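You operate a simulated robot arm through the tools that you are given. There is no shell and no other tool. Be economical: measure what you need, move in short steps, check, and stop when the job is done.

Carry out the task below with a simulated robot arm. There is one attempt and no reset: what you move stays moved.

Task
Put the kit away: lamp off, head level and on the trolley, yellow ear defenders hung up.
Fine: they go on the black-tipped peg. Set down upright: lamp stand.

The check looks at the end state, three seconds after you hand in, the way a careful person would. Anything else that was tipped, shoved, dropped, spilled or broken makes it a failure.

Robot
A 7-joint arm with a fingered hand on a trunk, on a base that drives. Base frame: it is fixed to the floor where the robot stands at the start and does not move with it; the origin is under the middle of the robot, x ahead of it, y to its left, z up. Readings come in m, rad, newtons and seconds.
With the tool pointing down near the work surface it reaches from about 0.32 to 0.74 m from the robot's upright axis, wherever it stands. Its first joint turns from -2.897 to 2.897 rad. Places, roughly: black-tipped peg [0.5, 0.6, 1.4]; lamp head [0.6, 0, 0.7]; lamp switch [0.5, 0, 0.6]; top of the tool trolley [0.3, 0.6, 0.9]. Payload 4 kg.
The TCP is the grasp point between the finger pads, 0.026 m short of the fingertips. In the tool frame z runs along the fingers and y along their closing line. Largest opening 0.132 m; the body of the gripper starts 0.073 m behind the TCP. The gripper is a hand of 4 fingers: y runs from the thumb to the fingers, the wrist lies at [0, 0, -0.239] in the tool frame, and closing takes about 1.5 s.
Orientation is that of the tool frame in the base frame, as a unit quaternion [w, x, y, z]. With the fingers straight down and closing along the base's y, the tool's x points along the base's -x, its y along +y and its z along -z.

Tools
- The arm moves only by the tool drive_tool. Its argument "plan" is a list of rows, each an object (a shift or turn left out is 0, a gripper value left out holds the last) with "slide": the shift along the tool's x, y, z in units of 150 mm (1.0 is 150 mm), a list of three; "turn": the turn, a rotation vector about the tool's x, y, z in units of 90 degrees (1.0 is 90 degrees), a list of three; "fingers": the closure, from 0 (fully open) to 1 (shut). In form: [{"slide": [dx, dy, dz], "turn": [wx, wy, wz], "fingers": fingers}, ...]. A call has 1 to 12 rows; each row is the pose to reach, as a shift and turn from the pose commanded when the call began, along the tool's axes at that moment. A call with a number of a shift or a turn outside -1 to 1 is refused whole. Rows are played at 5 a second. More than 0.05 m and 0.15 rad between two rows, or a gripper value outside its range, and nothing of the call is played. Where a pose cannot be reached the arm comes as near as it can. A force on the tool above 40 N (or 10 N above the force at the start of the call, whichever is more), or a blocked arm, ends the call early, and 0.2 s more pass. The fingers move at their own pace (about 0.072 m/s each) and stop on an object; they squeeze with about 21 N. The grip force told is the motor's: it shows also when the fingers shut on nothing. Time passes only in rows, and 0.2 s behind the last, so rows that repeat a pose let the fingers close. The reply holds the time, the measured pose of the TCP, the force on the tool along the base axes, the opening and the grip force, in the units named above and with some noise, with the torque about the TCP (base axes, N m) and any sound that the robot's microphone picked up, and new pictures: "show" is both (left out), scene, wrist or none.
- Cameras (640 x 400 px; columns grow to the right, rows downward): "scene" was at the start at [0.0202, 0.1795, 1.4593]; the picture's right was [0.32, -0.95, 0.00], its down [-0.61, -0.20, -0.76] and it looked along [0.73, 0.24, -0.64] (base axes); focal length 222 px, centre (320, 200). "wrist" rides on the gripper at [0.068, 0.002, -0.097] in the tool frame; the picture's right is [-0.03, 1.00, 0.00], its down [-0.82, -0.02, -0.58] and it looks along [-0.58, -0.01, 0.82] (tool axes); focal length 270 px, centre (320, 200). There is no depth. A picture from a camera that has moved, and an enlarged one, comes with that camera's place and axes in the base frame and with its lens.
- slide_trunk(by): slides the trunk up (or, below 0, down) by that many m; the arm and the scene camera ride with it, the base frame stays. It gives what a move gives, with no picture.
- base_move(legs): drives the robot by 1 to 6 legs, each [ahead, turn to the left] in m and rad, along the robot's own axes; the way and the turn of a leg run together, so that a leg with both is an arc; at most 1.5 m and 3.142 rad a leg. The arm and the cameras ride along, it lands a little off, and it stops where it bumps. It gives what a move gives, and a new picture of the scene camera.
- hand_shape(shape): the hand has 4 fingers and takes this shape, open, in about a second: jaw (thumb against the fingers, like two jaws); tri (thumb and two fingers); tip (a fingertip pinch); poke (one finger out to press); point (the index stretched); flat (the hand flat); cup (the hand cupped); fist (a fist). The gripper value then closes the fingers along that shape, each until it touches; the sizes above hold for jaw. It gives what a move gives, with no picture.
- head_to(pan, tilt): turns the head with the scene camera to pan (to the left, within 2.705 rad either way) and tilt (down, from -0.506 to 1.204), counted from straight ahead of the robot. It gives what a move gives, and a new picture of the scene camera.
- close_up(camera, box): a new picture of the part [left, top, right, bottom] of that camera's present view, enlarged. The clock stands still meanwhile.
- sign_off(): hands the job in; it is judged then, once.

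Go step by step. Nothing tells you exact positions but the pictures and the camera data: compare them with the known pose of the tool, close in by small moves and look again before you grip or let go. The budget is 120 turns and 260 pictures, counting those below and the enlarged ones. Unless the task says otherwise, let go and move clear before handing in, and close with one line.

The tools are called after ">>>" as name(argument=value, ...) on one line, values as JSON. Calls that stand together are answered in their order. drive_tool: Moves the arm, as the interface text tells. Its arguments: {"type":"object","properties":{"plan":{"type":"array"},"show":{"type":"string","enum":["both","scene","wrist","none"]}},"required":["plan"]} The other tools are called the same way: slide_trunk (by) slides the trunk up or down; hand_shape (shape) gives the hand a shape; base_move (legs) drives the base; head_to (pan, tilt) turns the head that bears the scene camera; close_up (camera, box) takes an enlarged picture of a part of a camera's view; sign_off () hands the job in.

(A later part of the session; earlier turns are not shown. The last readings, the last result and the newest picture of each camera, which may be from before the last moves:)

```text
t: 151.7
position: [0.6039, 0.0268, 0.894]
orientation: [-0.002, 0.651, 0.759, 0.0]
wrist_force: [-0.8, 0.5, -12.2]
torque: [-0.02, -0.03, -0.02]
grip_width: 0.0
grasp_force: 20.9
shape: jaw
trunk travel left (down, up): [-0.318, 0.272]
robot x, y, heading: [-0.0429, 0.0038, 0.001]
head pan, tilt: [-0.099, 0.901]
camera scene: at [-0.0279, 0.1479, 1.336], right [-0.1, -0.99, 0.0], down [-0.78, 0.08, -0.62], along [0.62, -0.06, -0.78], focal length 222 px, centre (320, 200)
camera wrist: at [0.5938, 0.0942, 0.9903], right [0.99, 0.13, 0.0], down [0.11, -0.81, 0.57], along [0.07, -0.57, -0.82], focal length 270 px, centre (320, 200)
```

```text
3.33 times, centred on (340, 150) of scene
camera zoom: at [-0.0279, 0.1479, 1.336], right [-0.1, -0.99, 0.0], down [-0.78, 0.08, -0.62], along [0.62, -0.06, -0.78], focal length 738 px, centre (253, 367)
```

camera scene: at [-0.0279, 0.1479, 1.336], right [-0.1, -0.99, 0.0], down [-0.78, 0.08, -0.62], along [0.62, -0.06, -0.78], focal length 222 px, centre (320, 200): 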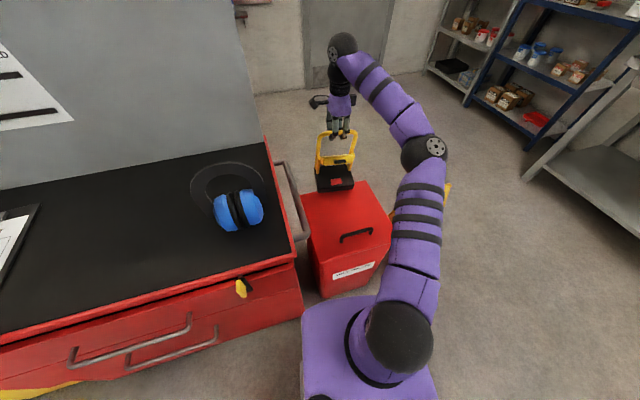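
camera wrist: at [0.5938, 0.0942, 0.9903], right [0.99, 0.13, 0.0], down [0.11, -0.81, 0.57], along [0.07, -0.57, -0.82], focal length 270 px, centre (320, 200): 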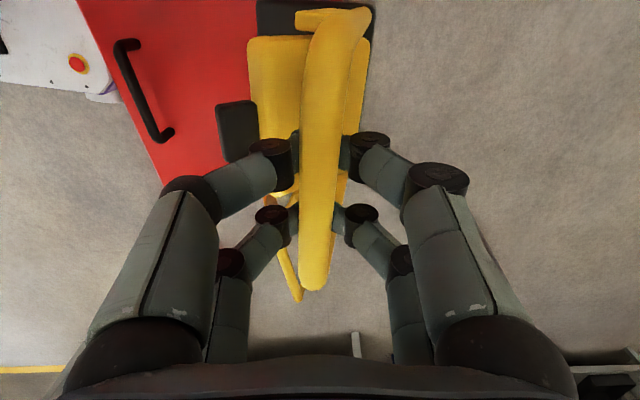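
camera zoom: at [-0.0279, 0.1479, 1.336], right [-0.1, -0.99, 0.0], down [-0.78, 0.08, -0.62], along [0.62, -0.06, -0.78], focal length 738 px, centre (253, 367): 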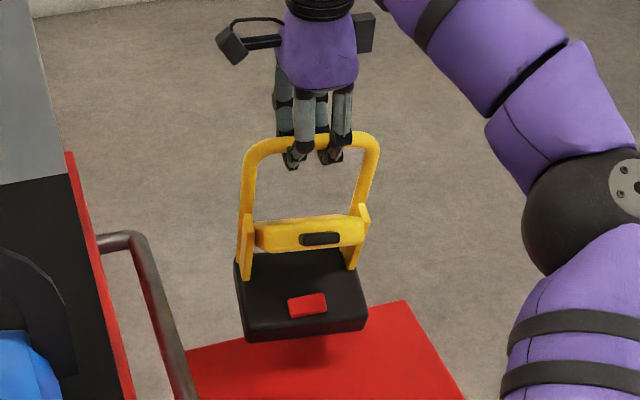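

It lifts securely, weighing about 12 N and hanging tilted under the bar as expected. I'll set it where the yellow pair stood. Raising fully and drawing back first.

>>> slide_trunk(by=0.27)

>>> drive_tool(plan=[{"slide": [0.02, -0.11, 0]}, {"slide": [0.04, -0.22, 0]}, {"slide": [0.06, -0.34, 0]}, {"slide": [0.08, -0.46, 0]}, {"slide": [0.1, -0.58, 0]}, {"slide": [0.12, -0.7, 0]}, {"slide": [0.14, -0.82, 0]}, {"slide": [0.16, -0.92, 0]}, {"slide": [0.174, -0.978, 0]}, {"slide": [0.174, -0.978, 0]}], show="scene")

```text
t: 154.4
position: [0.6033, 0.0275, 1.1639]
orientation: [-0.002, 0.651, 0.759, 0.0]
wrist_force: [-0.2, -0.1, -12.8]
torque: [-0.05, 0.01, 0.0]
grip_width: 0.0
grasp_force: 21.5
shape: jaw
trunk travel left (down, up): [-0.588, 0.002]
robot x, y, heading: [-0.0426, 0.0013, -0.006]
head pan, tilt: [-0.099, 0.901]
```

```text
t: 156.7
position: [0.4547, 0.0279, 1.1649]
orientation: [-0.001, 0.651, 0.759, 0.001]
wrist_force: [-0.6, 0.0, -13.2]
torque: [0.02, 0.01, 0.0]
grip_width: 0.0001
grasp_force: 20.8
shape: jaw
trunk travel left (down, up): [-0.588, 0.002]
robot x, y, heading: [-0.0427, 0.0004, -0.0]
head pan, tilt: [-0.099, 0.901]
camera scene: at [-0.0281, 0.1478, 1.6061], right [-0.1, -0.99, 0.0], down [-0.78, 0.08, -0.62], along [0.62, -0.06, -0.78], focal length 222 px, centre (320, 200)
```

scene: 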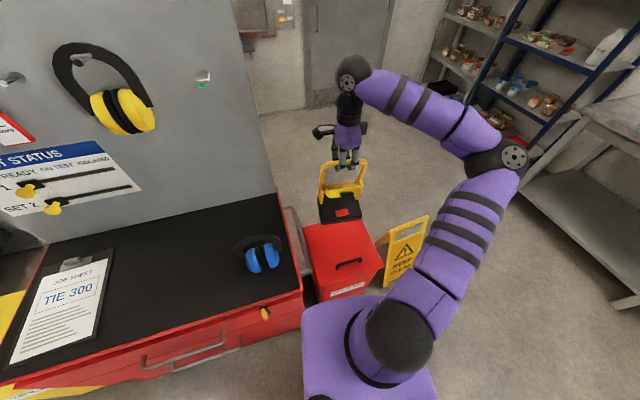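

Hanging steadily. Swinging left over the trolley, behind the blue pair.

>>> drive_tool(plan=[{"slide": [0.12, 0.01, 0]}, {"slide": [0.25, 0.015, 0]}, {"slide": [0.4, 0.02, 0]}, {"slide": [0.55, 0.03, 0]}, {"slide": [0.7, 0.04, 0]}, {"slide": [0.85, 0.05, 0]}, {"slide": [1.0, 0.06, 0]}, {"slide": [1.0, 0.06, 0]}], show="scene")

>>> drive_tool(plan=[{"slide": [0.12, 0.01, 0]}, {"slide": [0.25, 0.015, 0]}, {"slide": [0.4, 0.02, 0]}, {"slide": [0.55, 0.03, 0]}, {"slide": [0.7, 0.04, 0]}, {"slide": [0.85, 0.05, 0]}, {"slide": [1.0, 0.06, 0]}, {"slide": [1.0, 0.06, 0]}], show="both")

```text
t: 158.4
position: [0.4411, 0.18, 1.1644]
orientation: [-0.001, 0.65, 0.76, 0.001]
wrist_force: [-1.3, -1.0, -12.2]
torque: [-0.23, -0.06, 0.02]
grip_width: 0.0002
grasp_force: 21.0
shape: jaw
trunk travel left (down, up): [-0.588, 0.002]
robot x, y, heading: [-0.0427, 0.0037, -0.003]
head pan, tilt: [-0.099, 0.901]
camera scene: at [-0.028, 0.1481, 1.6061], right [-0.1, -0.99, 0.0], down [-0.78, 0.08, -0.62], along [0.62, -0.06, -0.78], focal length 222 px, centre (320, 200)
```

scene: 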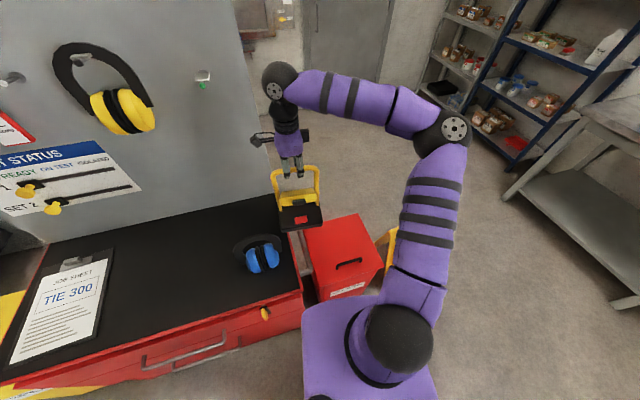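

```text
t: 160.2
position: [0.4329, 0.2608, 1.1655]
orientation: [-0.001, 0.65, 0.76, 0.001]
wrist_force: [0.3, -1.0, -12.3]
torque: [-0.12, -0.04, -0.04]
grip_width: 0.0
grasp_force: 20.9
shape: jaw
out of reach, approached as far as the arm can: row 5, 6, 7, 8
trunk travel left (down, up): [-0.588, 0.002]
robot x, y, heading: [-0.0461, 0.002, -0.002]
head pan, tilt: [-0.099, 0.901]
camera scene: at [-0.028, 0.1481, 1.6061], right [-0.1, -0.99, 0.0], down [-0.78, 0.08, -0.62], along [0.62, -0.06, -0.78], focal length 222 px, centre (320, 200)
camera wrist: at [0.4227, 0.3296, 1.2622], right [0.99, 0.13, 0.0], down [0.11, -0.81, 0.58], along [0.07, -0.57, -0.82], focal length 270 px, centre (320, 200)
```

scene: 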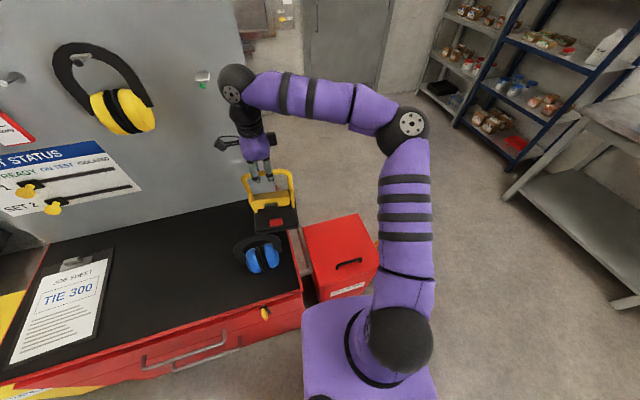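
wrist: 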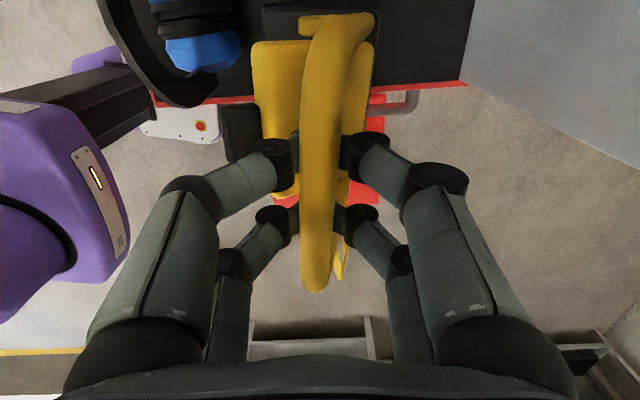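

The arm can't swing further left from here, so I'll use the base. Bringing the lamp back right first, then driving round to the earlier spot facing the trolley.

>>> drive_tool(plan=[{"slide": [-0.15, 0, 0]}, {"slide": [-0.3, 0, 0]}, {"slide": [-0.45, 0, 0]}, {"slide": [-0.6, 0, 0]}, {"slide": [-0.75, 0, 0]}, {"slide": [-0.9, 0, 0]}, {"slide": [-1.0, 0, 0]}, {"slide": [-1.0, 0, 0]}], show="none")

>>> base_move(legs=[[-0.36, 0]])

```text
t: 162.1
position: [0.4548, 0.1154, 1.1664]
orientation: [-0.001, 0.65, 0.76, 0.002]
wrist_force: [0.2, 1.9, -12.6]
torque: [0.27, 0.0, 0.02]
grip_width: 0.0
grasp_force: 21.8
shape: jaw
trunk travel left (down, up): [-0.588, 0.002]
robot x, y, heading: [-0.0441, 0.005, -0.005]
head pan, tilt: [-0.099, 0.901]
```

```text
t: 164.4
position: [0.0972, 0.1138, 1.166]
orientation: [-0.002, 0.653, 0.757, 0.001]
wrist_force: [1.3, 0.2, -12.1]
torque: [-0.03, -0.03, -0.02]
grip_width: 0.0001
grasp_force: 20.2
shape: jaw
trunk travel left (down, up): [-0.588, 0.002]
robot x, y, heading: [-0.4041, 0.0063, -0.011]
head pan, tilt: [-0.099, 0.901]
camera scene: at [-0.3858, 0.1502, 1.6061], right [-0.11, -0.99, 0.0], down [-0.78, 0.08, -0.62], along [0.62, -0.07, -0.78], focal length 222 px, centre (320, 200)
```

scene: 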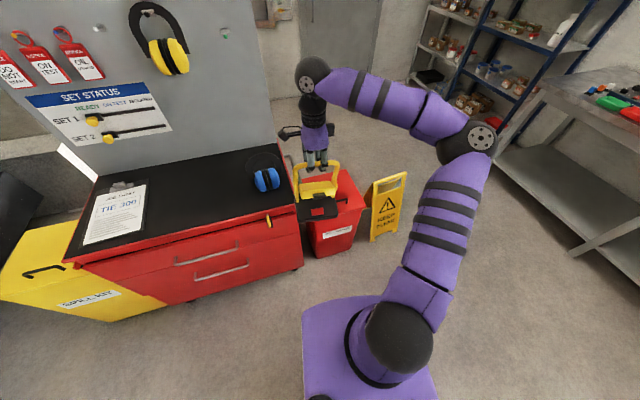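

Clear. Now drive round to the trolley front.

>>> base_move(legs=[[0, 1.14], [0.37, 0], [0, -1.04]])

>>> head_to(pan=0.2, tilt=0.75)

>>> drive_tool(plan=[{"slide": [0, 0, 0]}], show="wrist")

```text
t: 172.8
position: [0.2515, 0.4987, 1.1662]
orientation: [-0.001, 0.616, 0.787, 0.001]
wrist_force: [-0.5, 0.0, -12.5]
torque: [0.03, 0.01, -0.01]
grip_width: 0.0
grasp_force: 20.8
shape: jaw
trunk travel left (down, up): [-0.588, 0.002]
robot x, y, heading: [-0.2365, 0.3438, 0.085]
head pan, tilt: [-0.099, 0.901]
camera scene: at [-0.2338, 0.4895, 1.6061], right [-0.02, -1.0, 0.0], down [-0.78, 0.01, -0.62], along [0.62, -0.01, -0.78], focal length 222 px, centre (320, 200)
```

scene: 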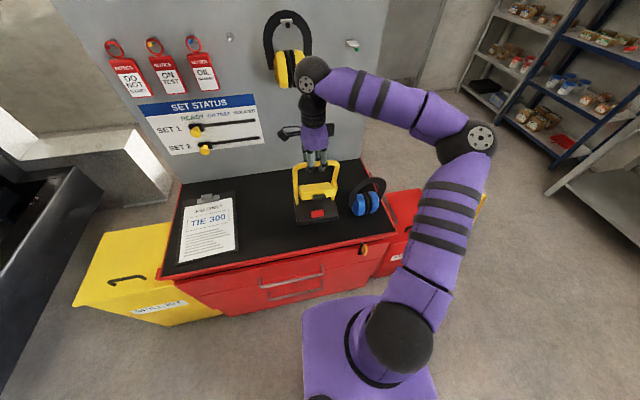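

```text
t: 173.6
position: [0.249, 0.4998, 1.1657]
orientation: [-0.001, 0.616, 0.787, 0.001]
wrist_force: [-0.8, -1.4, -12.2]
torque: [-0.01, 0.03, 0.02]
grip_width: 0.0
grasp_force: 20.8
shape: jaw
trunk travel left (down, up): [-0.588, 0.002]
robot x, y, heading: [-0.2348, 0.3433, 0.079]
head pan, tilt: [0.201, 0.75]
camera scene: at [-0.2297, 0.5138, 1.618], right [0.28, -0.96, 0.0], down [-0.66, -0.19, -0.73], along [0.7, 0.2, -0.68], focal length 222 px, centre (320, 200)
```

scene: 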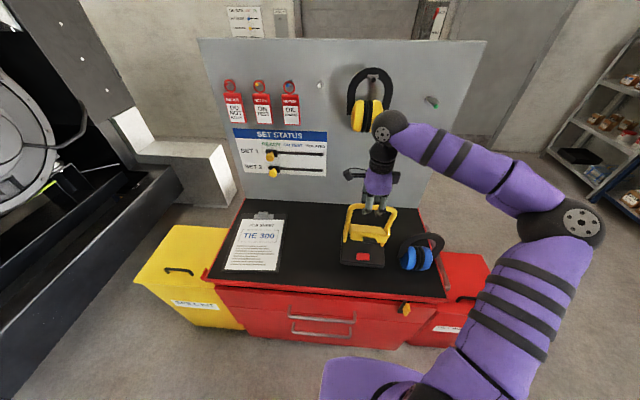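

```text
t: 173.9
position: [0.2509, 0.4989, 1.1665]
orientation: [-0.001, 0.616, 0.788, 0.0]
wrist_force: [0.2, 0.1, -13.0]
torque: [0.0, -0.02, 0.01]
grip_width: 0.0
grasp_force: 21.0
shape: jaw
trunk travel left (down, up): [-0.588, 0.002]
robot x, y, heading: [-0.2381, 0.3431, 0.084]
head pan, tilt: [0.201, 0.75]
camera wrist: at [0.2351, 0.5651, 1.2623], right [0.98, 0.22, 0.0], down [0.18, -0.8, 0.57], along [0.12, -0.56, -0.82], focal length 270 px, centre (320, 200)
```

wrist: 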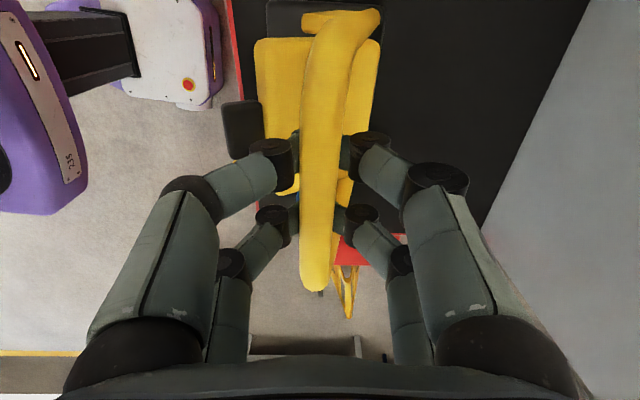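

The lamp is over the clear spot on the trolley. Moving 30 mm forward and lowering close to the mat.

>>> drive_tool(plan=[{"slide": [0, 0.1, 0.05]}, {"slide": [0, 0.2, 0.1]}, {"slide": [0, 0.2, 0.2]}, {"slide": [0, 0.2, 0.3]}, {"slide": [0, 0.2, 0.3]}], show="scene")

>>> close_up(camera="scene", box=[320, 180, 460, 300])

```text
t: 175.2
position: [0.28, 0.5042, 1.1214]
orientation: [-0.001, 0.616, 0.788, 0.001]
wrist_force: [-0.3, 0.7, -12.2]
torque: [0.0, 0.01, 0.0]
grip_width: 0.0
grasp_force: 21.1
shape: jaw
trunk travel left (down, up): [-0.588, 0.002]
robot x, y, heading: [-0.2344, 0.3427, 0.086]
head pan, tilt: [0.201, 0.75]
camera scene: at [-0.2298, 0.5139, 1.618], right [0.28, -0.96, 0.0], down [-0.66, -0.19, -0.73], along [0.7, 0.21, -0.68], focal length 222 px, centre (320, 200)
```

scene: 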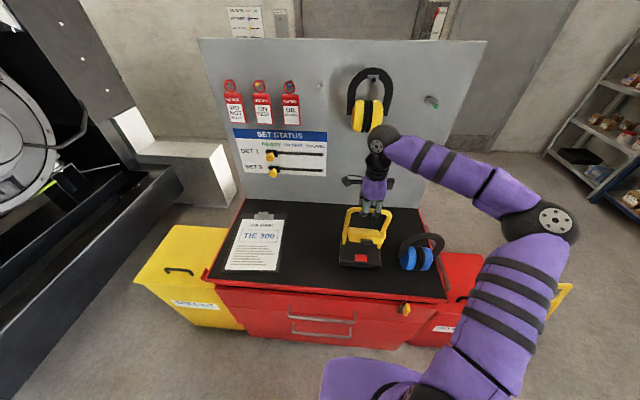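

```text
3.33 times, centred on (390, 240) of scene
camera zoom: at [-0.2298, 0.5139, 1.618], right [0.28, -0.96, 0.0], down [-0.66, -0.19, -0.73], along [0.7, 0.21, -0.68], focal length 738 px, centre (87, 67)
```

zoom: 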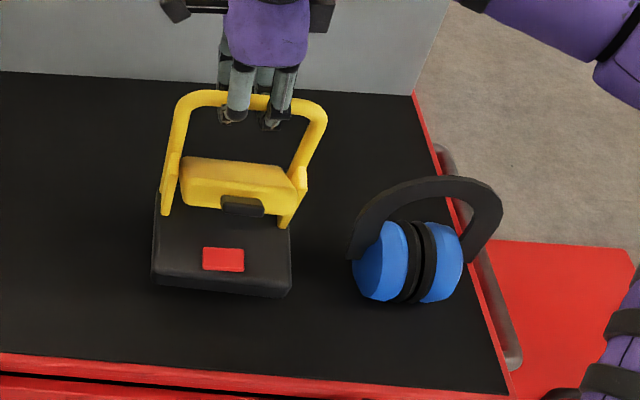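

Well placed, clear of blue. Lowering until the front edge touches.

>>> drive_tool(plan=[{"slide": [0, 0, 0.04]}, {"slide": [0, 0, 0.08]}, {"slide": [0, 0, 0.12]}, {"slide": [0, 0, 0.12]}], show="none")

>>> drive_tool(plan=[{"slide": [0, 0, 0.03]}, {"slide": [0, 0, 0.06]}, {"slide": [0, 0, 0.06]}], show="none")

>>> close_up(camera="scene", box=[320, 180, 460, 300])

```text
t: 176.2
position: [0.2801, 0.5051, 1.103]
orientation: [-0.002, 0.617, 0.787, 0.001]
wrist_force: [0.4, 0.2, -9.9]
torque: [-0.03, -0.01, 0.02]
grip_width: 0.0002
grasp_force: 21.5
shape: jaw
trunk travel left (down, up): [-0.588, 0.002]
robot x, y, heading: [-0.2376, 0.3431, 0.086]
head pan, tilt: [0.201, 0.75]
```

```text
t: 176.9
position: [0.2795, 0.5055, 1.0944]
orientation: [-0.001, 0.617, 0.787, 0.001]
wrist_force: [2.4, 0.4, 0.0]
torque: [-0.04, -0.01, -0.05]
grip_width: 0.0
grasp_force: 20.6
shape: jaw
trunk travel left (down, up): [-0.588, 0.002]
robot x, y, heading: [-0.2357, 0.3455, 0.087]
head pan, tilt: [0.201, 0.75]
```

```text
3.33 times, centred on (390, 240) of scene
camera zoom: at [-0.2302, 0.5136, 1.6181], right [0.28, -0.96, 0.0], down [-0.65, -0.19, -0.73], along [0.7, 0.21, -0.68], focal length 738 px, centre (87, 67)
```

zoom: 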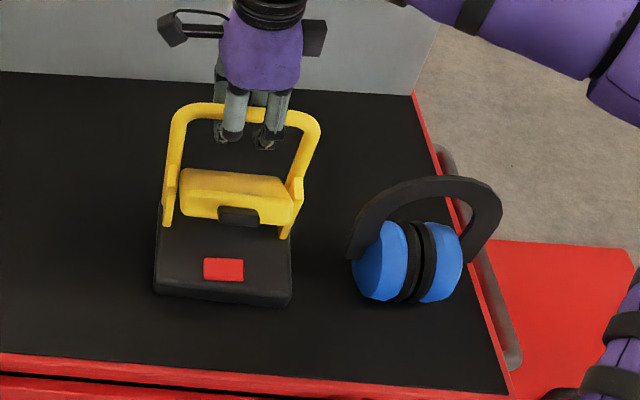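

The front edge is down and bearing. Now I'll ease the bar back and down along its arc so the base settles flat.

>>> drive_tool(plan=[{"slide": [0, 0.08, 0]}, {"slide": [0, 0.17, 0]}, {"slide": [0, 0.26, 0.01]}, {"slide": [0, 0.35, 0.025]}, {"slide": [0, 0.42, 0.05]}, {"slide": [0, 0.49, 0.08]}, {"slide": [0, 0.55, 0.11]}, {"slide": [0, 0.55, 0.11]}], show="both")

>>> close_up(camera="scene", box=[320, 180, 460, 300])

```text
t: 178.8
position: [0.3593, 0.5257, 1.0794]
orientation: [-0.001, 0.615, 0.788, 0.001]
wrist_force: [-2.9, -0.2, 1.1]
torque: [0.04, 0.0, 0.05]
grip_width: 0.0001
grasp_force: 20.6
shape: jaw
trunk travel left (down, up): [-0.588, 0.002]
robot x, y, heading: [-0.2345, 0.346, 0.083]
head pan, tilt: [0.201, 0.75]
camera scene: at [-0.231, 0.5137, 1.6181], right [0.28, -0.96, 0.0], down [-0.65, -0.19, -0.73], along [0.7, 0.21, -0.68], focal length 222 px, centre (320, 200)
camera wrist: at [0.3427, 0.5928, 1.1754], right [0.98, 0.22, 0.0], down [0.18, -0.8, 0.57], along [0.12, -0.56, -0.82], focal length 270 px, centre (320, 200)
```

scene: 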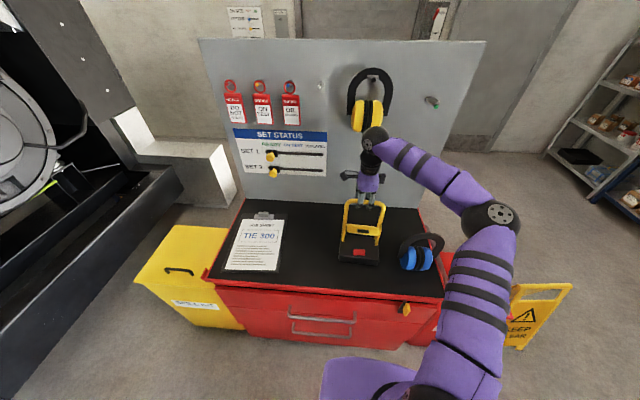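
wrist: 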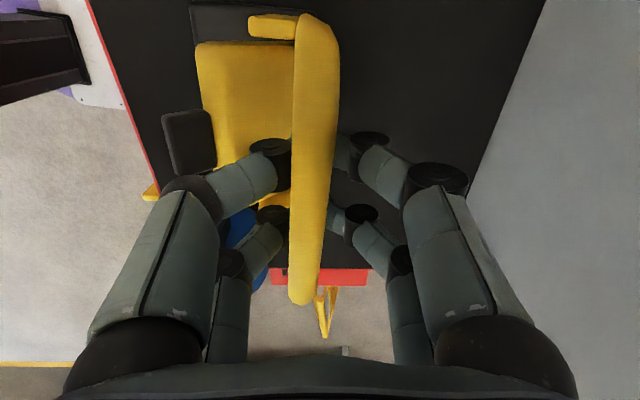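

```text
3.33 times, centred on (390, 240) of scene
camera zoom: at [-0.231, 0.5137, 1.6181], right [0.28, -0.96, 0.0], down [-0.65, -0.19, -0.73], along [0.7, 0.21, -0.68], focal length 738 px, centre (87, 67)
```

zoom: 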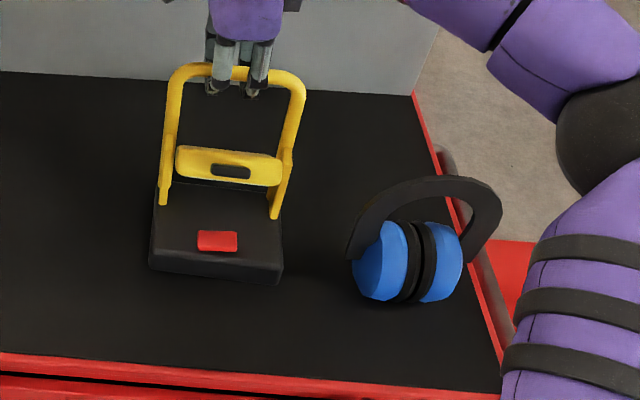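

The lamp stands flat on the mat. Releasing the bar, then lifting and drawing back.

>>> drive_tool(plan=[{"fingers": 0.7}, {"fingers": 0.4}, {"fingers": 0.0}, {"fingers": 0.0}, {"fingers": 0.0}, {"fingers": 0.0}], show="wrist")

>>> drive_tool(plan=[{"slide": [0, 0, -0.15]}, {"slide": [0, -0.05, -0.35]}, {"slide": [0, -0.3, -0.5]}, {"slide": [0, -0.6, -0.6]}, {"slide": [0, -0.8, -0.6]}], show="both")

>>> close_up(camera="scene", box=[320, 160, 420, 260])

```text
t: 180.2
position: [0.3601, 0.5248, 1.0788]
orientation: [-0.001, 0.616, 0.788, 0.001]
wrist_force: [0.2, 0.4, 0.0]
torque: [-0.01, 0.0, 0.0]
grip_width: 0.1319
grasp_force: 0.1
shape: jaw
trunk travel left (down, up): [-0.588, 0.002]
robot x, y, heading: [-0.238, 0.3408, 0.083]
head pan, tilt: [0.201, 0.75]
camera wrist: at [0.3429, 0.5925, 1.175], right [0.98, 0.22, 0.0], down [0.18, -0.8, 0.57], along [0.12, -0.56, -0.82], focal length 270 px, centre (320, 200)
```

wrist: 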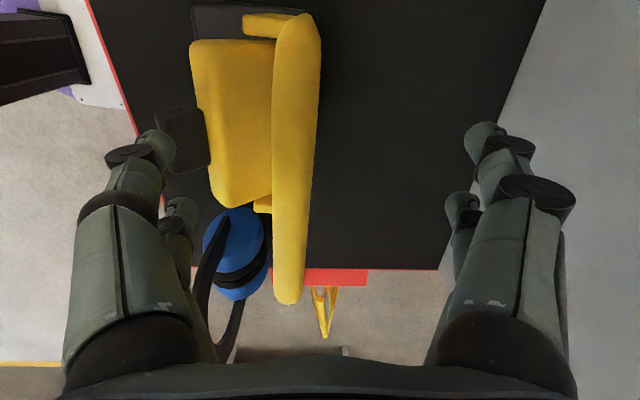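

```text
t: 181.3
position: [0.2405, 0.4976, 1.1668]
orientation: [-0.001, 0.617, 0.787, 0.001]
wrist_force: [-0.5, -0.7, -0.1]
torque: [0.0, 0.01, 0.03]
grip_width: 0.1316
grasp_force: 0.0
shape: jaw
trunk travel left (down, up): [-0.588, 0.002]
robot x, y, heading: [-0.2391, 0.3443, 0.083]
head pan, tilt: [0.201, 0.75]
camera scene: at [-0.231, 0.5134, 1.6181], right [0.28, -0.96, 0.0], down [-0.65, -0.19, -0.73], along [0.7, 0.21, -0.68], focal length 222 px, centre (320, 200)
camera wrist: at [0.2251, 0.564, 1.2632], right [0.98, 0.22, 0.0], down [0.18, -0.8, 0.57], along [0.12, -0.56, -0.82], focal length 270 px, centre (320, 200)
```

scene: 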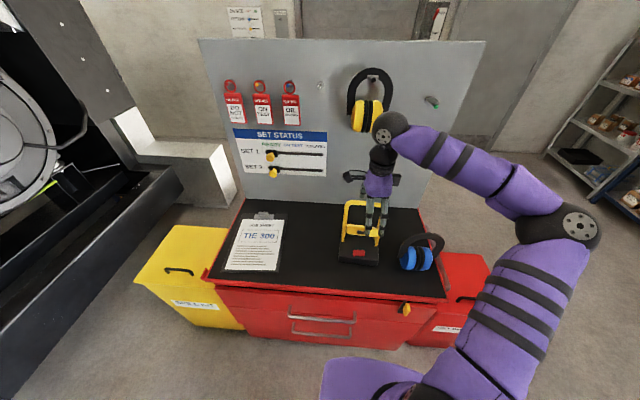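
wrist: 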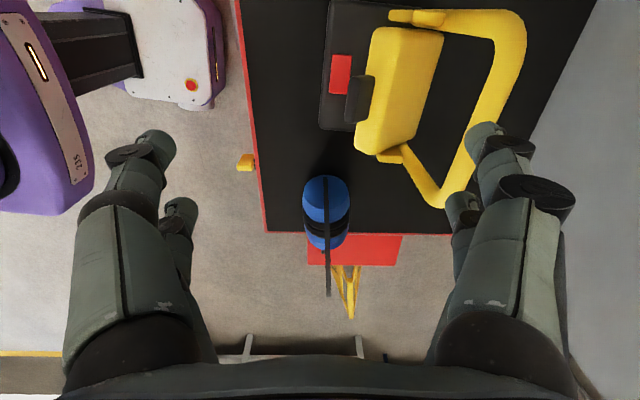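

```text
4.00 times, centred on (370, 210) of scene
camera zoom: at [-0.231, 0.5134, 1.6181], right [0.28, -0.96, 0.0], down [-0.65, -0.19, -0.73], along [0.7, 0.21, -0.68], focal length 886 px, centre (120, 160)
```

zoom: 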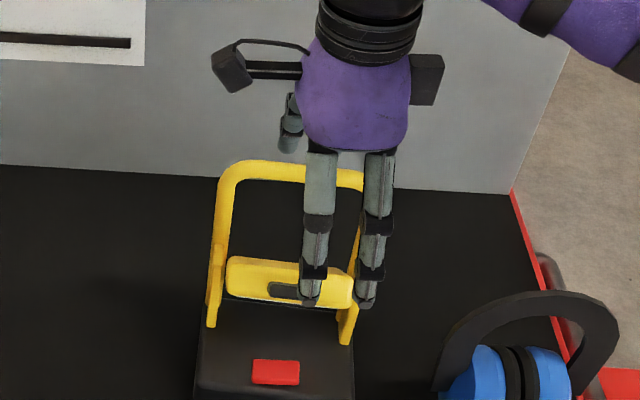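

The lamp stands upright on the trolley. To level the head I'll pinch it fore-and-aft and rotate it with the hand. I'll back the base off 0.2 m for room and pitch the hand to about 42°.

>>> base_move(legs=[[-0.2, 0]])

>>> drive_tool(plan=[{"slide": [0, 0.1, 0.05], "turn": [-0.08, 0, 0]}, {"slide": [0, 0.2, 0.1], "turn": [-0.16, 0, 0]}, {"slide": [0, 0.3, 0.2], "turn": [-0.24, 0, 0]}, {"slide": [0, 0.4, 0.3], "turn": [-0.32, 0, 0]}, {"slide": [0, 0.5, 0.35], "turn": [-0.4, 0, 0]}, {"slide": [0, 0.6, 0.4], "turn": [-0.48, 0, 0]}, {"slide": [0, 0.7, 0.4], "turn": [-0.533, 0, 0]}, {"slide": [0, 0.75, 0.4], "turn": [-0.533, 0, 0]}], show="both")

>>> close_up(camera="wrist", box=[120, 0, 520, 250])

```text
t: 182.9
position: [0.0404, 0.4781, 1.1671]
orientation: [-0.001, 0.618, 0.786, 0.002]
wrist_force: [0.4, 0.0, -0.3]
torque: [0.03, 0.01, 0.0]
grip_width: 0.1319
grasp_force: 0.1
shape: jaw
trunk travel left (down, up): [-0.588, 0.002]
robot x, y, heading: [-0.4383, 0.3271, 0.081]
head pan, tilt: [0.201, 0.75]
camera scene: at [-0.4314, 0.4971, 1.6181], right [0.28, -0.96, 0.0], down [-0.65, -0.19, -0.73], along [0.7, 0.2, -0.68], focal length 222 px, centre (320, 200)
```

scene: 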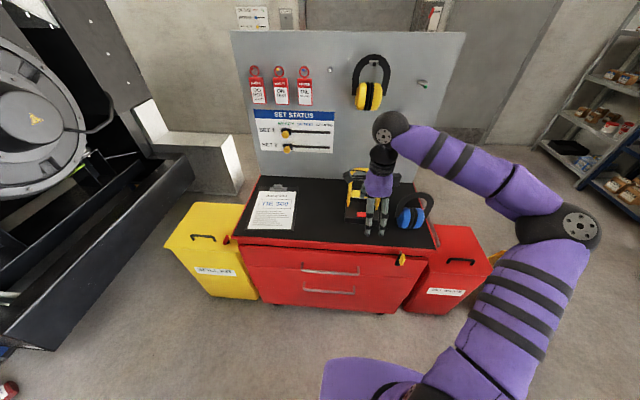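

```text
t: 184.8
position: [0.1507, 0.5063, 1.1084]
orientation: [0.25, 0.565, 0.718, 0.322]
wrist_force: [-0.3, 1.2, -0.2]
torque: [-0.03, -0.02, 0.02]
grip_width: 0.1321
grasp_force: 0.1
shape: jaw
trunk travel left (down, up): [-0.588, 0.002]
robot x, y, heading: [-0.4377, 0.3263, 0.079]
head pan, tilt: [0.201, 0.75]
camera scene: at [-0.4311, 0.4973, 1.618], right [0.28, -0.96, 0.0], down [-0.66, -0.19, -0.73], along [0.7, 0.2, -0.68], focal length 222 px, centre (320, 200)
camera wrist: at [0.0648, 0.5562, 1.173], right [0.66, 0.13, 0.74], down [-0.24, -0.9, 0.37], along [0.72, -0.42, -0.56], focal length 270 px, centre (320, 200)
```

scene: 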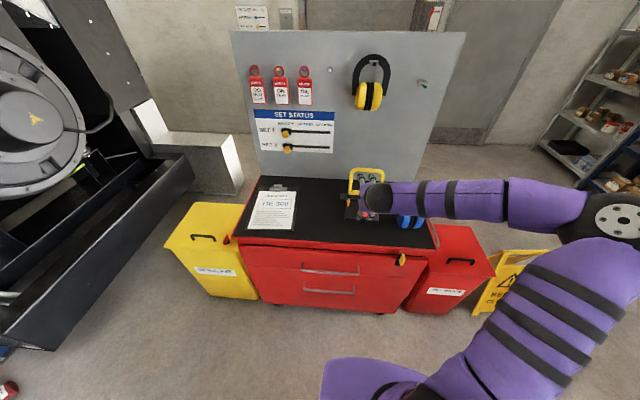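
wrist: 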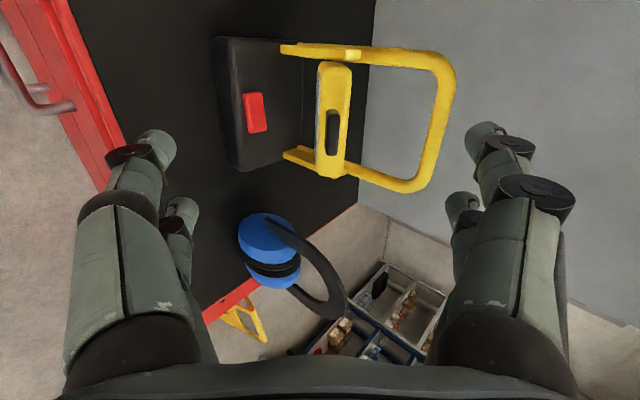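

```text
1.60 times, centred on (320, 125) of wrist
camera zoom: at [0.0648, 0.5562, 1.173], right [0.66, 0.13, 0.74], down [-0.24, -0.9, 0.37], along [0.72, -0.42, -0.56], focal length 432 px, centre (320, 320)
```

zoom: 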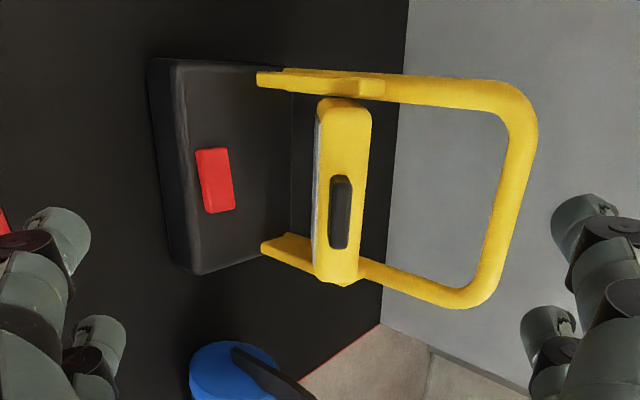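

I have a clear profile. The head centre is near [0.287, 0.52, 1.004] and the head is pitched down about 50°. I'll pitch the hand to about 32° with half-open fingers and move to a pre-grasp.

>>> drive_tool(plan=[{"slide": [-0.03, -0.01, 0.1], "turn": [-0.04, -0.012, 0.011], "fingers": 0.2}, {"slide": [-0.06, -0.02, 0.25], "turn": [-0.08, -0.024, 0.022], "fingers": 0.38}, {"slide": [-0.09, -0.03, 0.37], "turn": [-0.111, -0.035, 0.032]}, {"slide": [-0.09, -0.03, 0.47], "turn": [-0.111, -0.035, 0.032]}, {"slide": [-0.09, -0.03, 0.47], "turn": [-0.111, -0.035, 0.032]}], show="both")

>>> close_up(camera="wrist", box=[160, 0, 480, 240])

>>> close_up(camera="scene", box=[330, 150, 430, 240])

```text
t: 185.9
position: [0.2041, 0.5059, 1.056]
orientation: [0.31, 0.567, 0.666, 0.373]
wrist_force: [-0.6, 0.2, 0.8]
torque: [0.06, -0.01, -0.02]
grip_width: 0.0822
grasp_force: 0.0
shape: jaw
trunk travel left (down, up): [-0.588, 0.002]
robot x, y, heading: [-0.4361, 0.3286, 0.083]
head pan, tilt: [0.201, 0.75]
camera scene: at [-0.431, 0.4973, 1.618], right [0.28, -0.96, 0.0], down [-0.66, -0.19, -0.73], along [0.7, 0.2, -0.68], focal length 222 px, centre (320, 200)
camera wrist: at [0.1115, 0.5598, 1.1086], right [0.53, 0.05, 0.85], down [-0.36, -0.89, 0.28], along [0.77, -0.45, -0.45], focal length 270 px, centre (320, 200)
```

scene: 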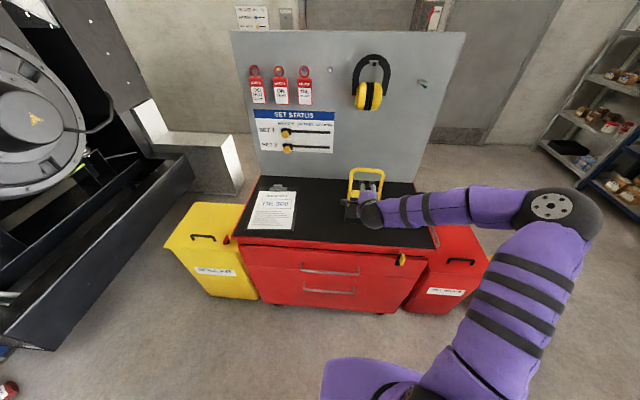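
wrist: 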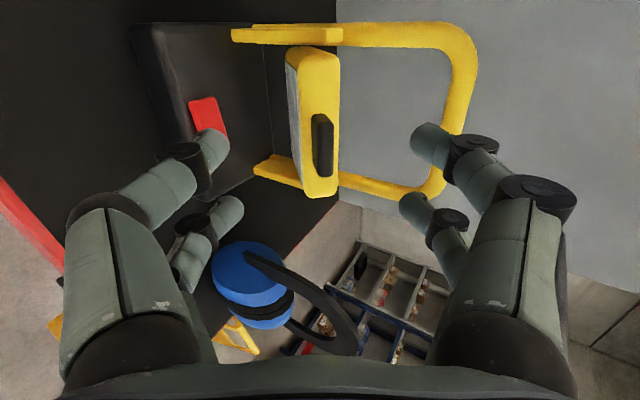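

```text
1.67 times, centred on (320, 120) of wrist
camera zoom: at [0.1115, 0.5598, 1.1086], right [0.53, 0.05, 0.85], down [-0.36, -0.89, 0.28], along [0.77, -0.45, -0.45], focal length 450 px, centre (320, 333)
```

zoom: 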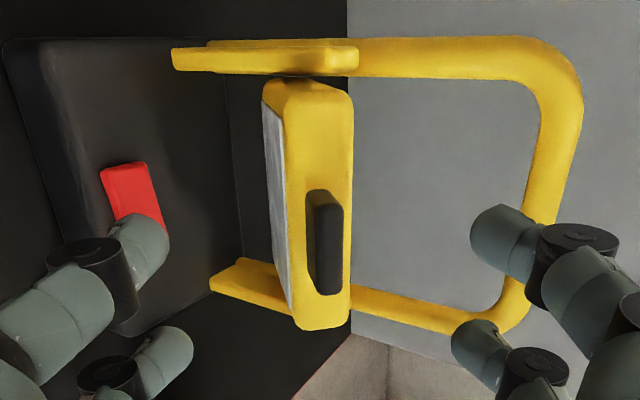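

```text
4.44 times, centred on (380, 195) of scene
camera zoom: at [-0.431, 0.4973, 1.618], right [0.28, -0.96, 0.0], down [-0.66, -0.19, -0.73], along [0.7, 0.2, -0.68], focal length 984 px, centre (53, 222)
```

zoom: 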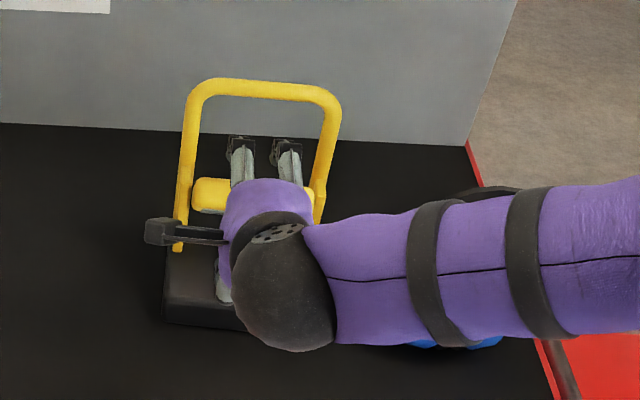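

The view gives a head pitch of about 48°, and the fingers are centred on the head laterally. Advancing so the tips straddle the head's mid-section.

>>> drive_tool(plan=[{"slide": [0, -0.02, 0.12]}, {"slide": [0, -0.02, 0.24]}, {"slide": [0, -0.02, 0.36]}, {"slide": [0, -0.02, 0.46]}, {"slide": [0, -0.02, 0.51]}, {"slide": [0, -0.02, 0.51]}], show="wrist")

>>> close_up(camera="wrist", box=[160, 0, 480, 240])

```text
t: 187.3
position: [0.2652, 0.5159, 1.0124]
orientation: [0.309, 0.567, 0.666, 0.372]
wrist_force: [0.0, -0.3, 0.1]
torque: [-0.04, -0.05, -0.05]
grip_width: 0.0823
grasp_force: 0.0
shape: jaw
trunk travel left (down, up): [-0.588, 0.002]
robot x, y, heading: [-0.4373, 0.3274, 0.078]
head pan, tilt: [0.201, 0.75]
camera wrist: at [0.1732, 0.57, 1.0652], right [0.53, 0.05, 0.85], down [-0.36, -0.89, 0.28], along [0.77, -0.45, -0.45], focal length 270 px, centre (320, 200)
```

wrist: 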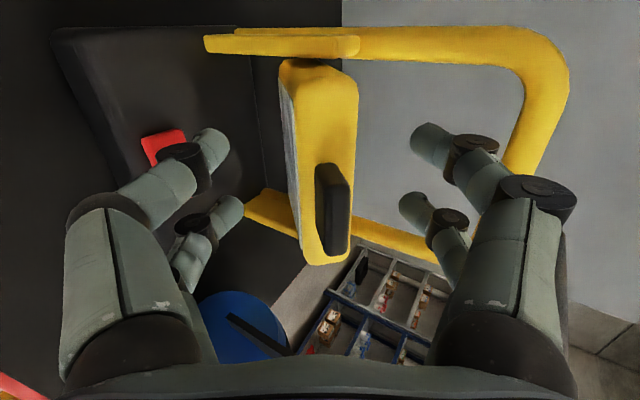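

```text
1.67 times, centred on (320, 120) of wrist
camera zoom: at [0.1732, 0.57, 1.0652], right [0.53, 0.05, 0.85], down [-0.36, -0.89, 0.28], along [0.77, -0.45, -0.45], focal length 450 px, centre (320, 333)
```

zoom: 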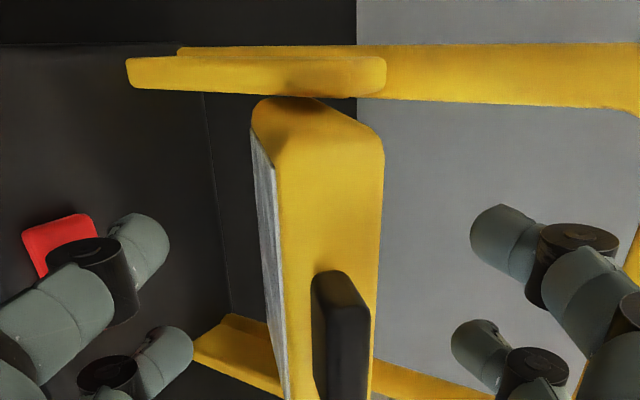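

Judging by its apparent size, the head is still about 30 mm deeper than I assumed. Advancing another 28 mm.

>>> drive_tool(plan=[{"slide": [0.03, -0.01, 0.07]}, {"slide": [0.03, -0.01, 0.13]}, {"slide": [0.03, -0.01, 0.187]}, {"slide": [0.03, -0.01, 0.187]}], show="wrist")

>>> close_up(camera="scene", box=[330, 150, 430, 240])

```text
t: 188.3
position: [0.2868, 0.5241, 0.9974]
orientation: [0.309, 0.567, 0.667, 0.372]
wrist_force: [0.4, -0.3, 0.3]
torque: [-0.04, 0.01, 0.0]
grip_width: 0.0823
grasp_force: 0.0
shape: jaw
trunk travel left (down, up): [-0.588, 0.002]
robot x, y, heading: [-0.4386, 0.3246, 0.081]
head pan, tilt: [0.201, 0.75]
camera wrist: at [0.1945, 0.5776, 1.0503], right [0.53, 0.05, 0.85], down [-0.36, -0.89, 0.28], along [0.77, -0.45, -0.45], focal length 270 px, centre (320, 200)
```

wrist: 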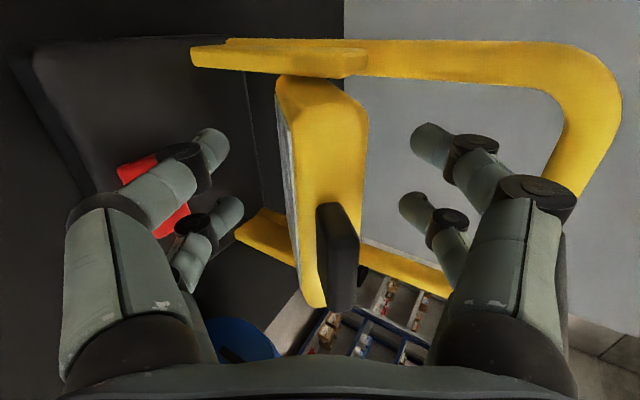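

```text
4.44 times, centred on (380, 195) of scene
camera zoom: at [-0.431, 0.4972, 1.618], right [0.28, -0.96, 0.0], down [-0.66, -0.19, -0.73], along [0.7, 0.2, -0.68], focal length 984 px, centre (53, 222)
```

zoom: 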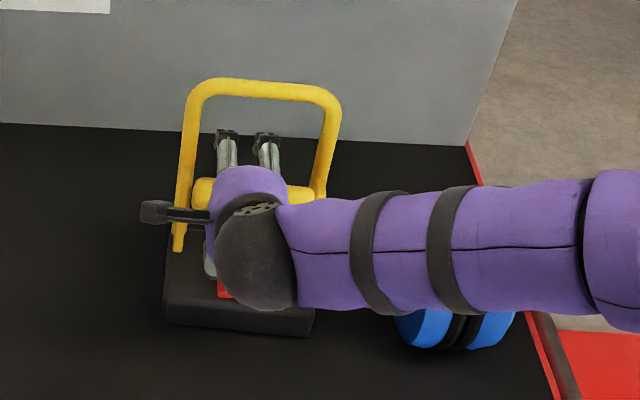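

Depth is uncertain by a centimetre or so. I'll close part-way and check how the tips sit against the head.

>>> drive_tool(plan=[{"fingers": 0.5}, {"fingers": 0.58}, {"fingers": 0.64}, {"fingers": 0.64}], show="wrist")

>>> close_up(camera="wrist", box=[180, 50, 500, 290])

```text
t: 189.3
position: [0.2854, 0.524, 0.9974]
orientation: [0.31, 0.567, 0.666, 0.373]
wrist_force: [0.0, 0.2, 0.3]
torque: [-0.02, 0.03, -0.01]
grip_width: 0.0482
grasp_force: 0.0
shape: jaw
trunk travel left (down, up): [-0.588, 0.002]
robot x, y, heading: [-0.4418, 0.3267, 0.086]
head pan, tilt: [0.201, 0.75]
camera wrist: at [0.1945, 0.5775, 1.0504], right [0.53, 0.05, 0.85], down [-0.36, -0.89, 0.28], along [0.77, -0.45, -0.45], focal length 270 px, centre (320, 200)
```

wrist: 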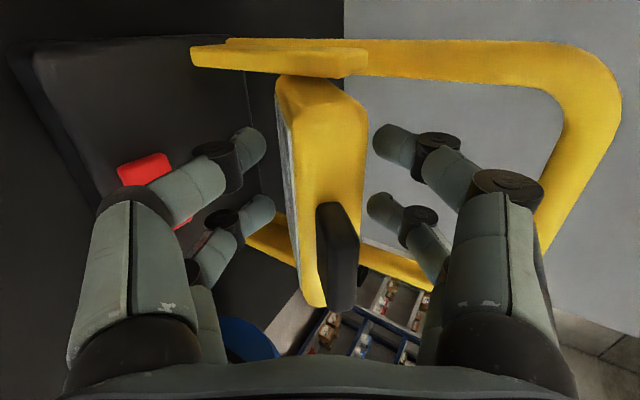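

```text
1.67 times, centred on (340, 170) of wrist
camera zoom: at [0.1945, 0.5775, 1.0504], right [0.53, 0.05, 0.85], down [-0.36, -0.89, 0.28], along [0.77, -0.45, -0.45], focal length 450 px, centre (287, 250)
```

zoom: 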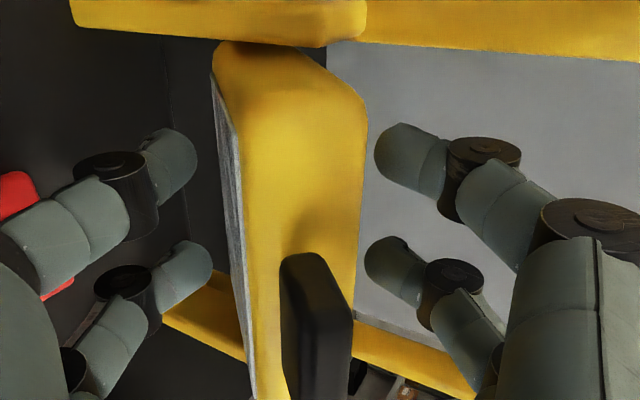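

The head is centred between the tips. Closing.

>>> drive_tool(plan=[{"fingers": 0.72}, {"fingers": 0.8}, {"fingers": 0.9}, {"fingers": 1.0}, {"fingers": 1.0}, {"fingers": 1.0}], show="wrist")

>>> close_up(camera="wrist", box=[180, 50, 500, 290])

>>> close_up(camera="scene", box=[330, 150, 430, 240])

```text
t: 190.8
position: [0.2865, 0.5236, 0.9981]
orientation: [0.308, 0.568, 0.666, 0.373]
wrist_force: [0.6, 0.0, 0.6]
torque: [0.03, 0.08, 0.03]
grip_width: 0.0245
grasp_force: 21.0
shape: jaw
trunk travel left (down, up): [-0.588, 0.002]
robot x, y, heading: [-0.4401, 0.3265, 0.081]
head pan, tilt: [0.201, 0.75]
camera wrist: at [0.1947, 0.5776, 1.05], right [0.53, 0.05, 0.85], down [-0.36, -0.89, 0.28], along [0.77, -0.45, -0.45], focal length 270 px, centre (320, 200)
```

wrist: 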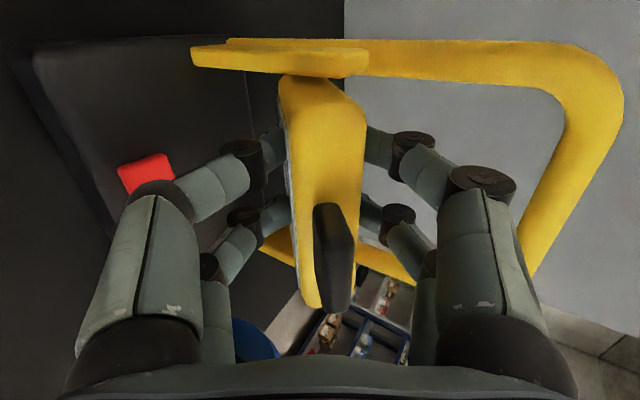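

```text
1.67 times, centred on (340, 170) of wrist
camera zoom: at [0.1947, 0.5776, 1.05], right [0.53, 0.05, 0.85], down [-0.36, -0.89, 0.28], along [0.77, -0.45, -0.45], focal length 450 px, centre (287, 250)
```

zoom: 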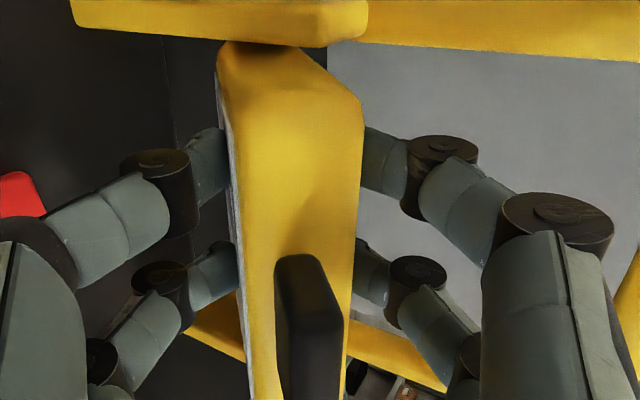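

```text
4.44 times, centred on (380, 195) of scene
camera zoom: at [-0.4306, 0.4973, 1.618], right [0.28, -0.96, 0.0], down [-0.66, -0.19, -0.73], along [0.7, 0.2, -0.68], focal length 984 px, centre (53, 222)
```

zoom: 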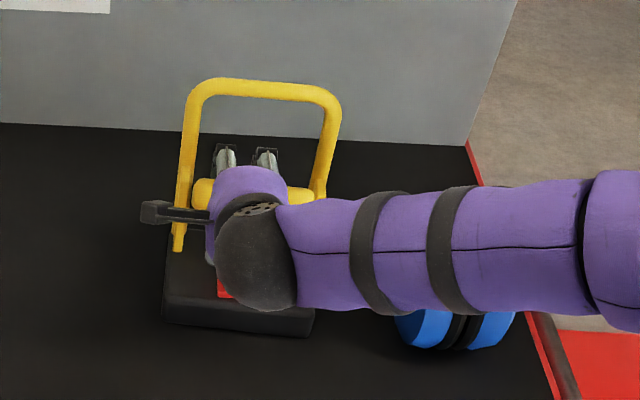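

Good pinch: the tips hold the head's flanks below its top face. Rotating the hand about the pinch point in stages, first 22°.

>>> drive_tool(plan=[{"turn": [0.06, 0, 0], "slide": [0, 0.0125, 0.0006]}, {"turn": [0.12, 0, 0], "slide": [0, 0.025, 0.0024]}, {"turn": [0.18, 0, 0], "slide": [0, 0.037, 0.0053]}, {"turn": [0.25, 0, 0], "slide": [0, 0.051, 0.01]}, {"turn": [0.25, 0, 0], "slide": [0, 0.051, 0.01]}], show="wrist")

>>> close_up(camera="scene", box=[330, 150, 430, 240])

```text
t: 191.9
position: [0.2915, 0.5231, 1.0053]
orientation: [0.194, 0.616, 0.725, 0.238]
wrist_force: [9.4, 0.2, 17.5]
torque: [0.21, -0.64, -0.06]
grip_width: 0.0239
grasp_force: 21.2
shape: jaw
trunk travel left (down, up): [-0.588, 0.002]
robot x, y, heading: [-0.4365, 0.3267, 0.081]
head pan, tilt: [0.201, 0.75]
camera wrist: at [0.2259, 0.5825, 1.0852], right [0.81, 0.1, 0.58], down [-0.21, -0.87, 0.45], along [0.55, -0.49, -0.68], focal length 270 px, centre (320, 200)
```

wrist: 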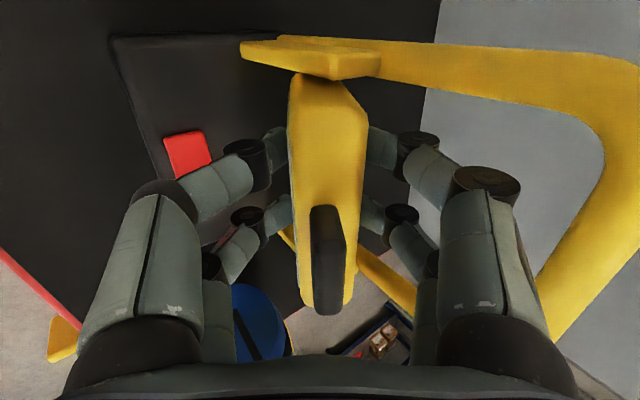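

```text
4.44 times, centred on (380, 195) of scene
camera zoom: at [-0.4317, 0.4967, 1.6183], right [0.28, -0.96, 0.0], down [-0.65, -0.19, -0.73], along [0.7, 0.2, -0.68], focal length 984 px, centre (53, 222)
```

zoom: 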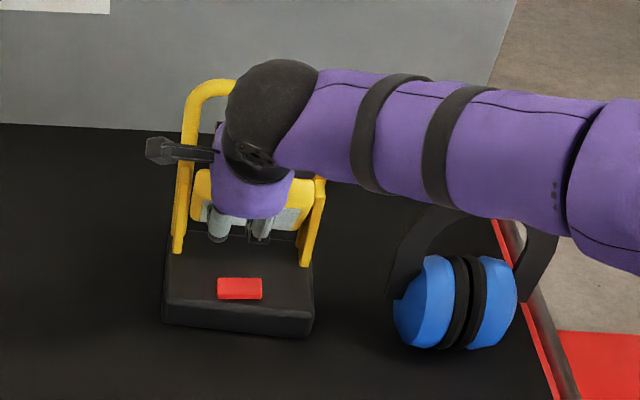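

The head follows the hand and the lamp stays put. There's some pressing force, so I'll relieve it slightly and rotate another 20°.

>>> drive_tool(plan=[{"turn": [0, 0, 0], "slide": [0, 0.02, -0.012]}, {"turn": [0.06, 0, 0], "slide": [0, 0.0345, -0.012]}, {"turn": [0.12, 0, 0], "slide": [0, 0.049, -0.01]}, {"turn": [0.18, 0, 0], "slide": [0, 0.062, -0.008]}, {"turn": [0.22, 0, 0], "slide": [0, 0.07, -0.005]}, {"turn": [0.22, 0, 0], "slide": [0, 0.07, -0.005]}], show="wrist")

>>> close_up(camera="scene", box=[330, 150, 430, 240])

```text
t: 193.3
position: [0.2976, 0.5262, 1.0111]
orientation: [0.084, 0.641, 0.755, 0.109]
wrist_force: [10.8, 2.7, 22.4]
torque: [0.23, -0.68, -0.02]
grip_width: 0.0241
grasp_force: 21.2
shape: jaw
trunk travel left (down, up): [-0.588, 0.002]
robot x, y, heading: [-0.4376, 0.3299, 0.083]
head pan, tilt: [0.201, 0.75]
camera wrist: at [0.2618, 0.589, 1.1054], right [0.95, 0.13, 0.27], down [-0.04, -0.84, 0.54], along [0.3, -0.52, -0.8], focal length 270 px, centre (320, 200)
```

wrist: 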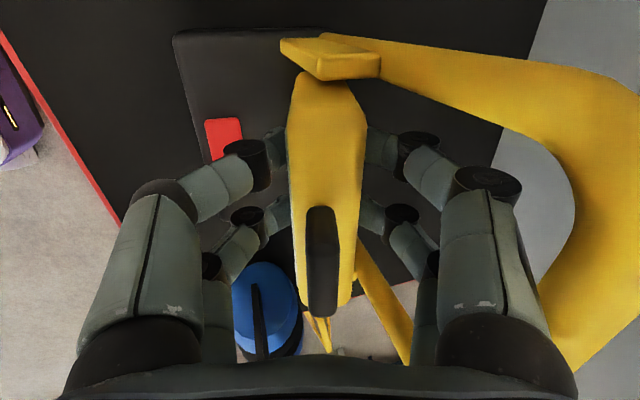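

```text
4.44 times, centred on (380, 195) of scene
camera zoom: at [-0.4321, 0.4968, 1.6182], right [0.28, -0.96, 0.0], down [-0.65, -0.19, -0.73], along [0.7, 0.2, -0.68], focal length 984 px, centre (53, 222)
```

zoom: 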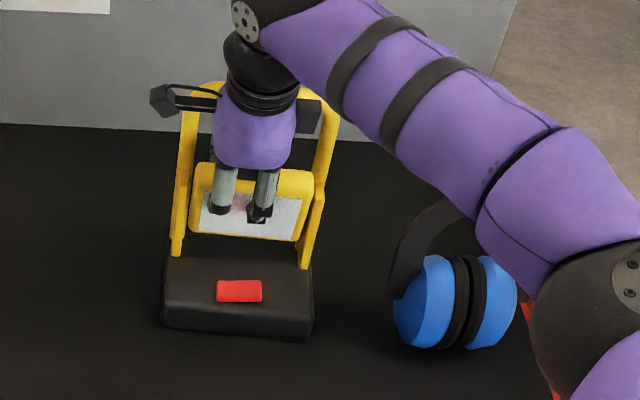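

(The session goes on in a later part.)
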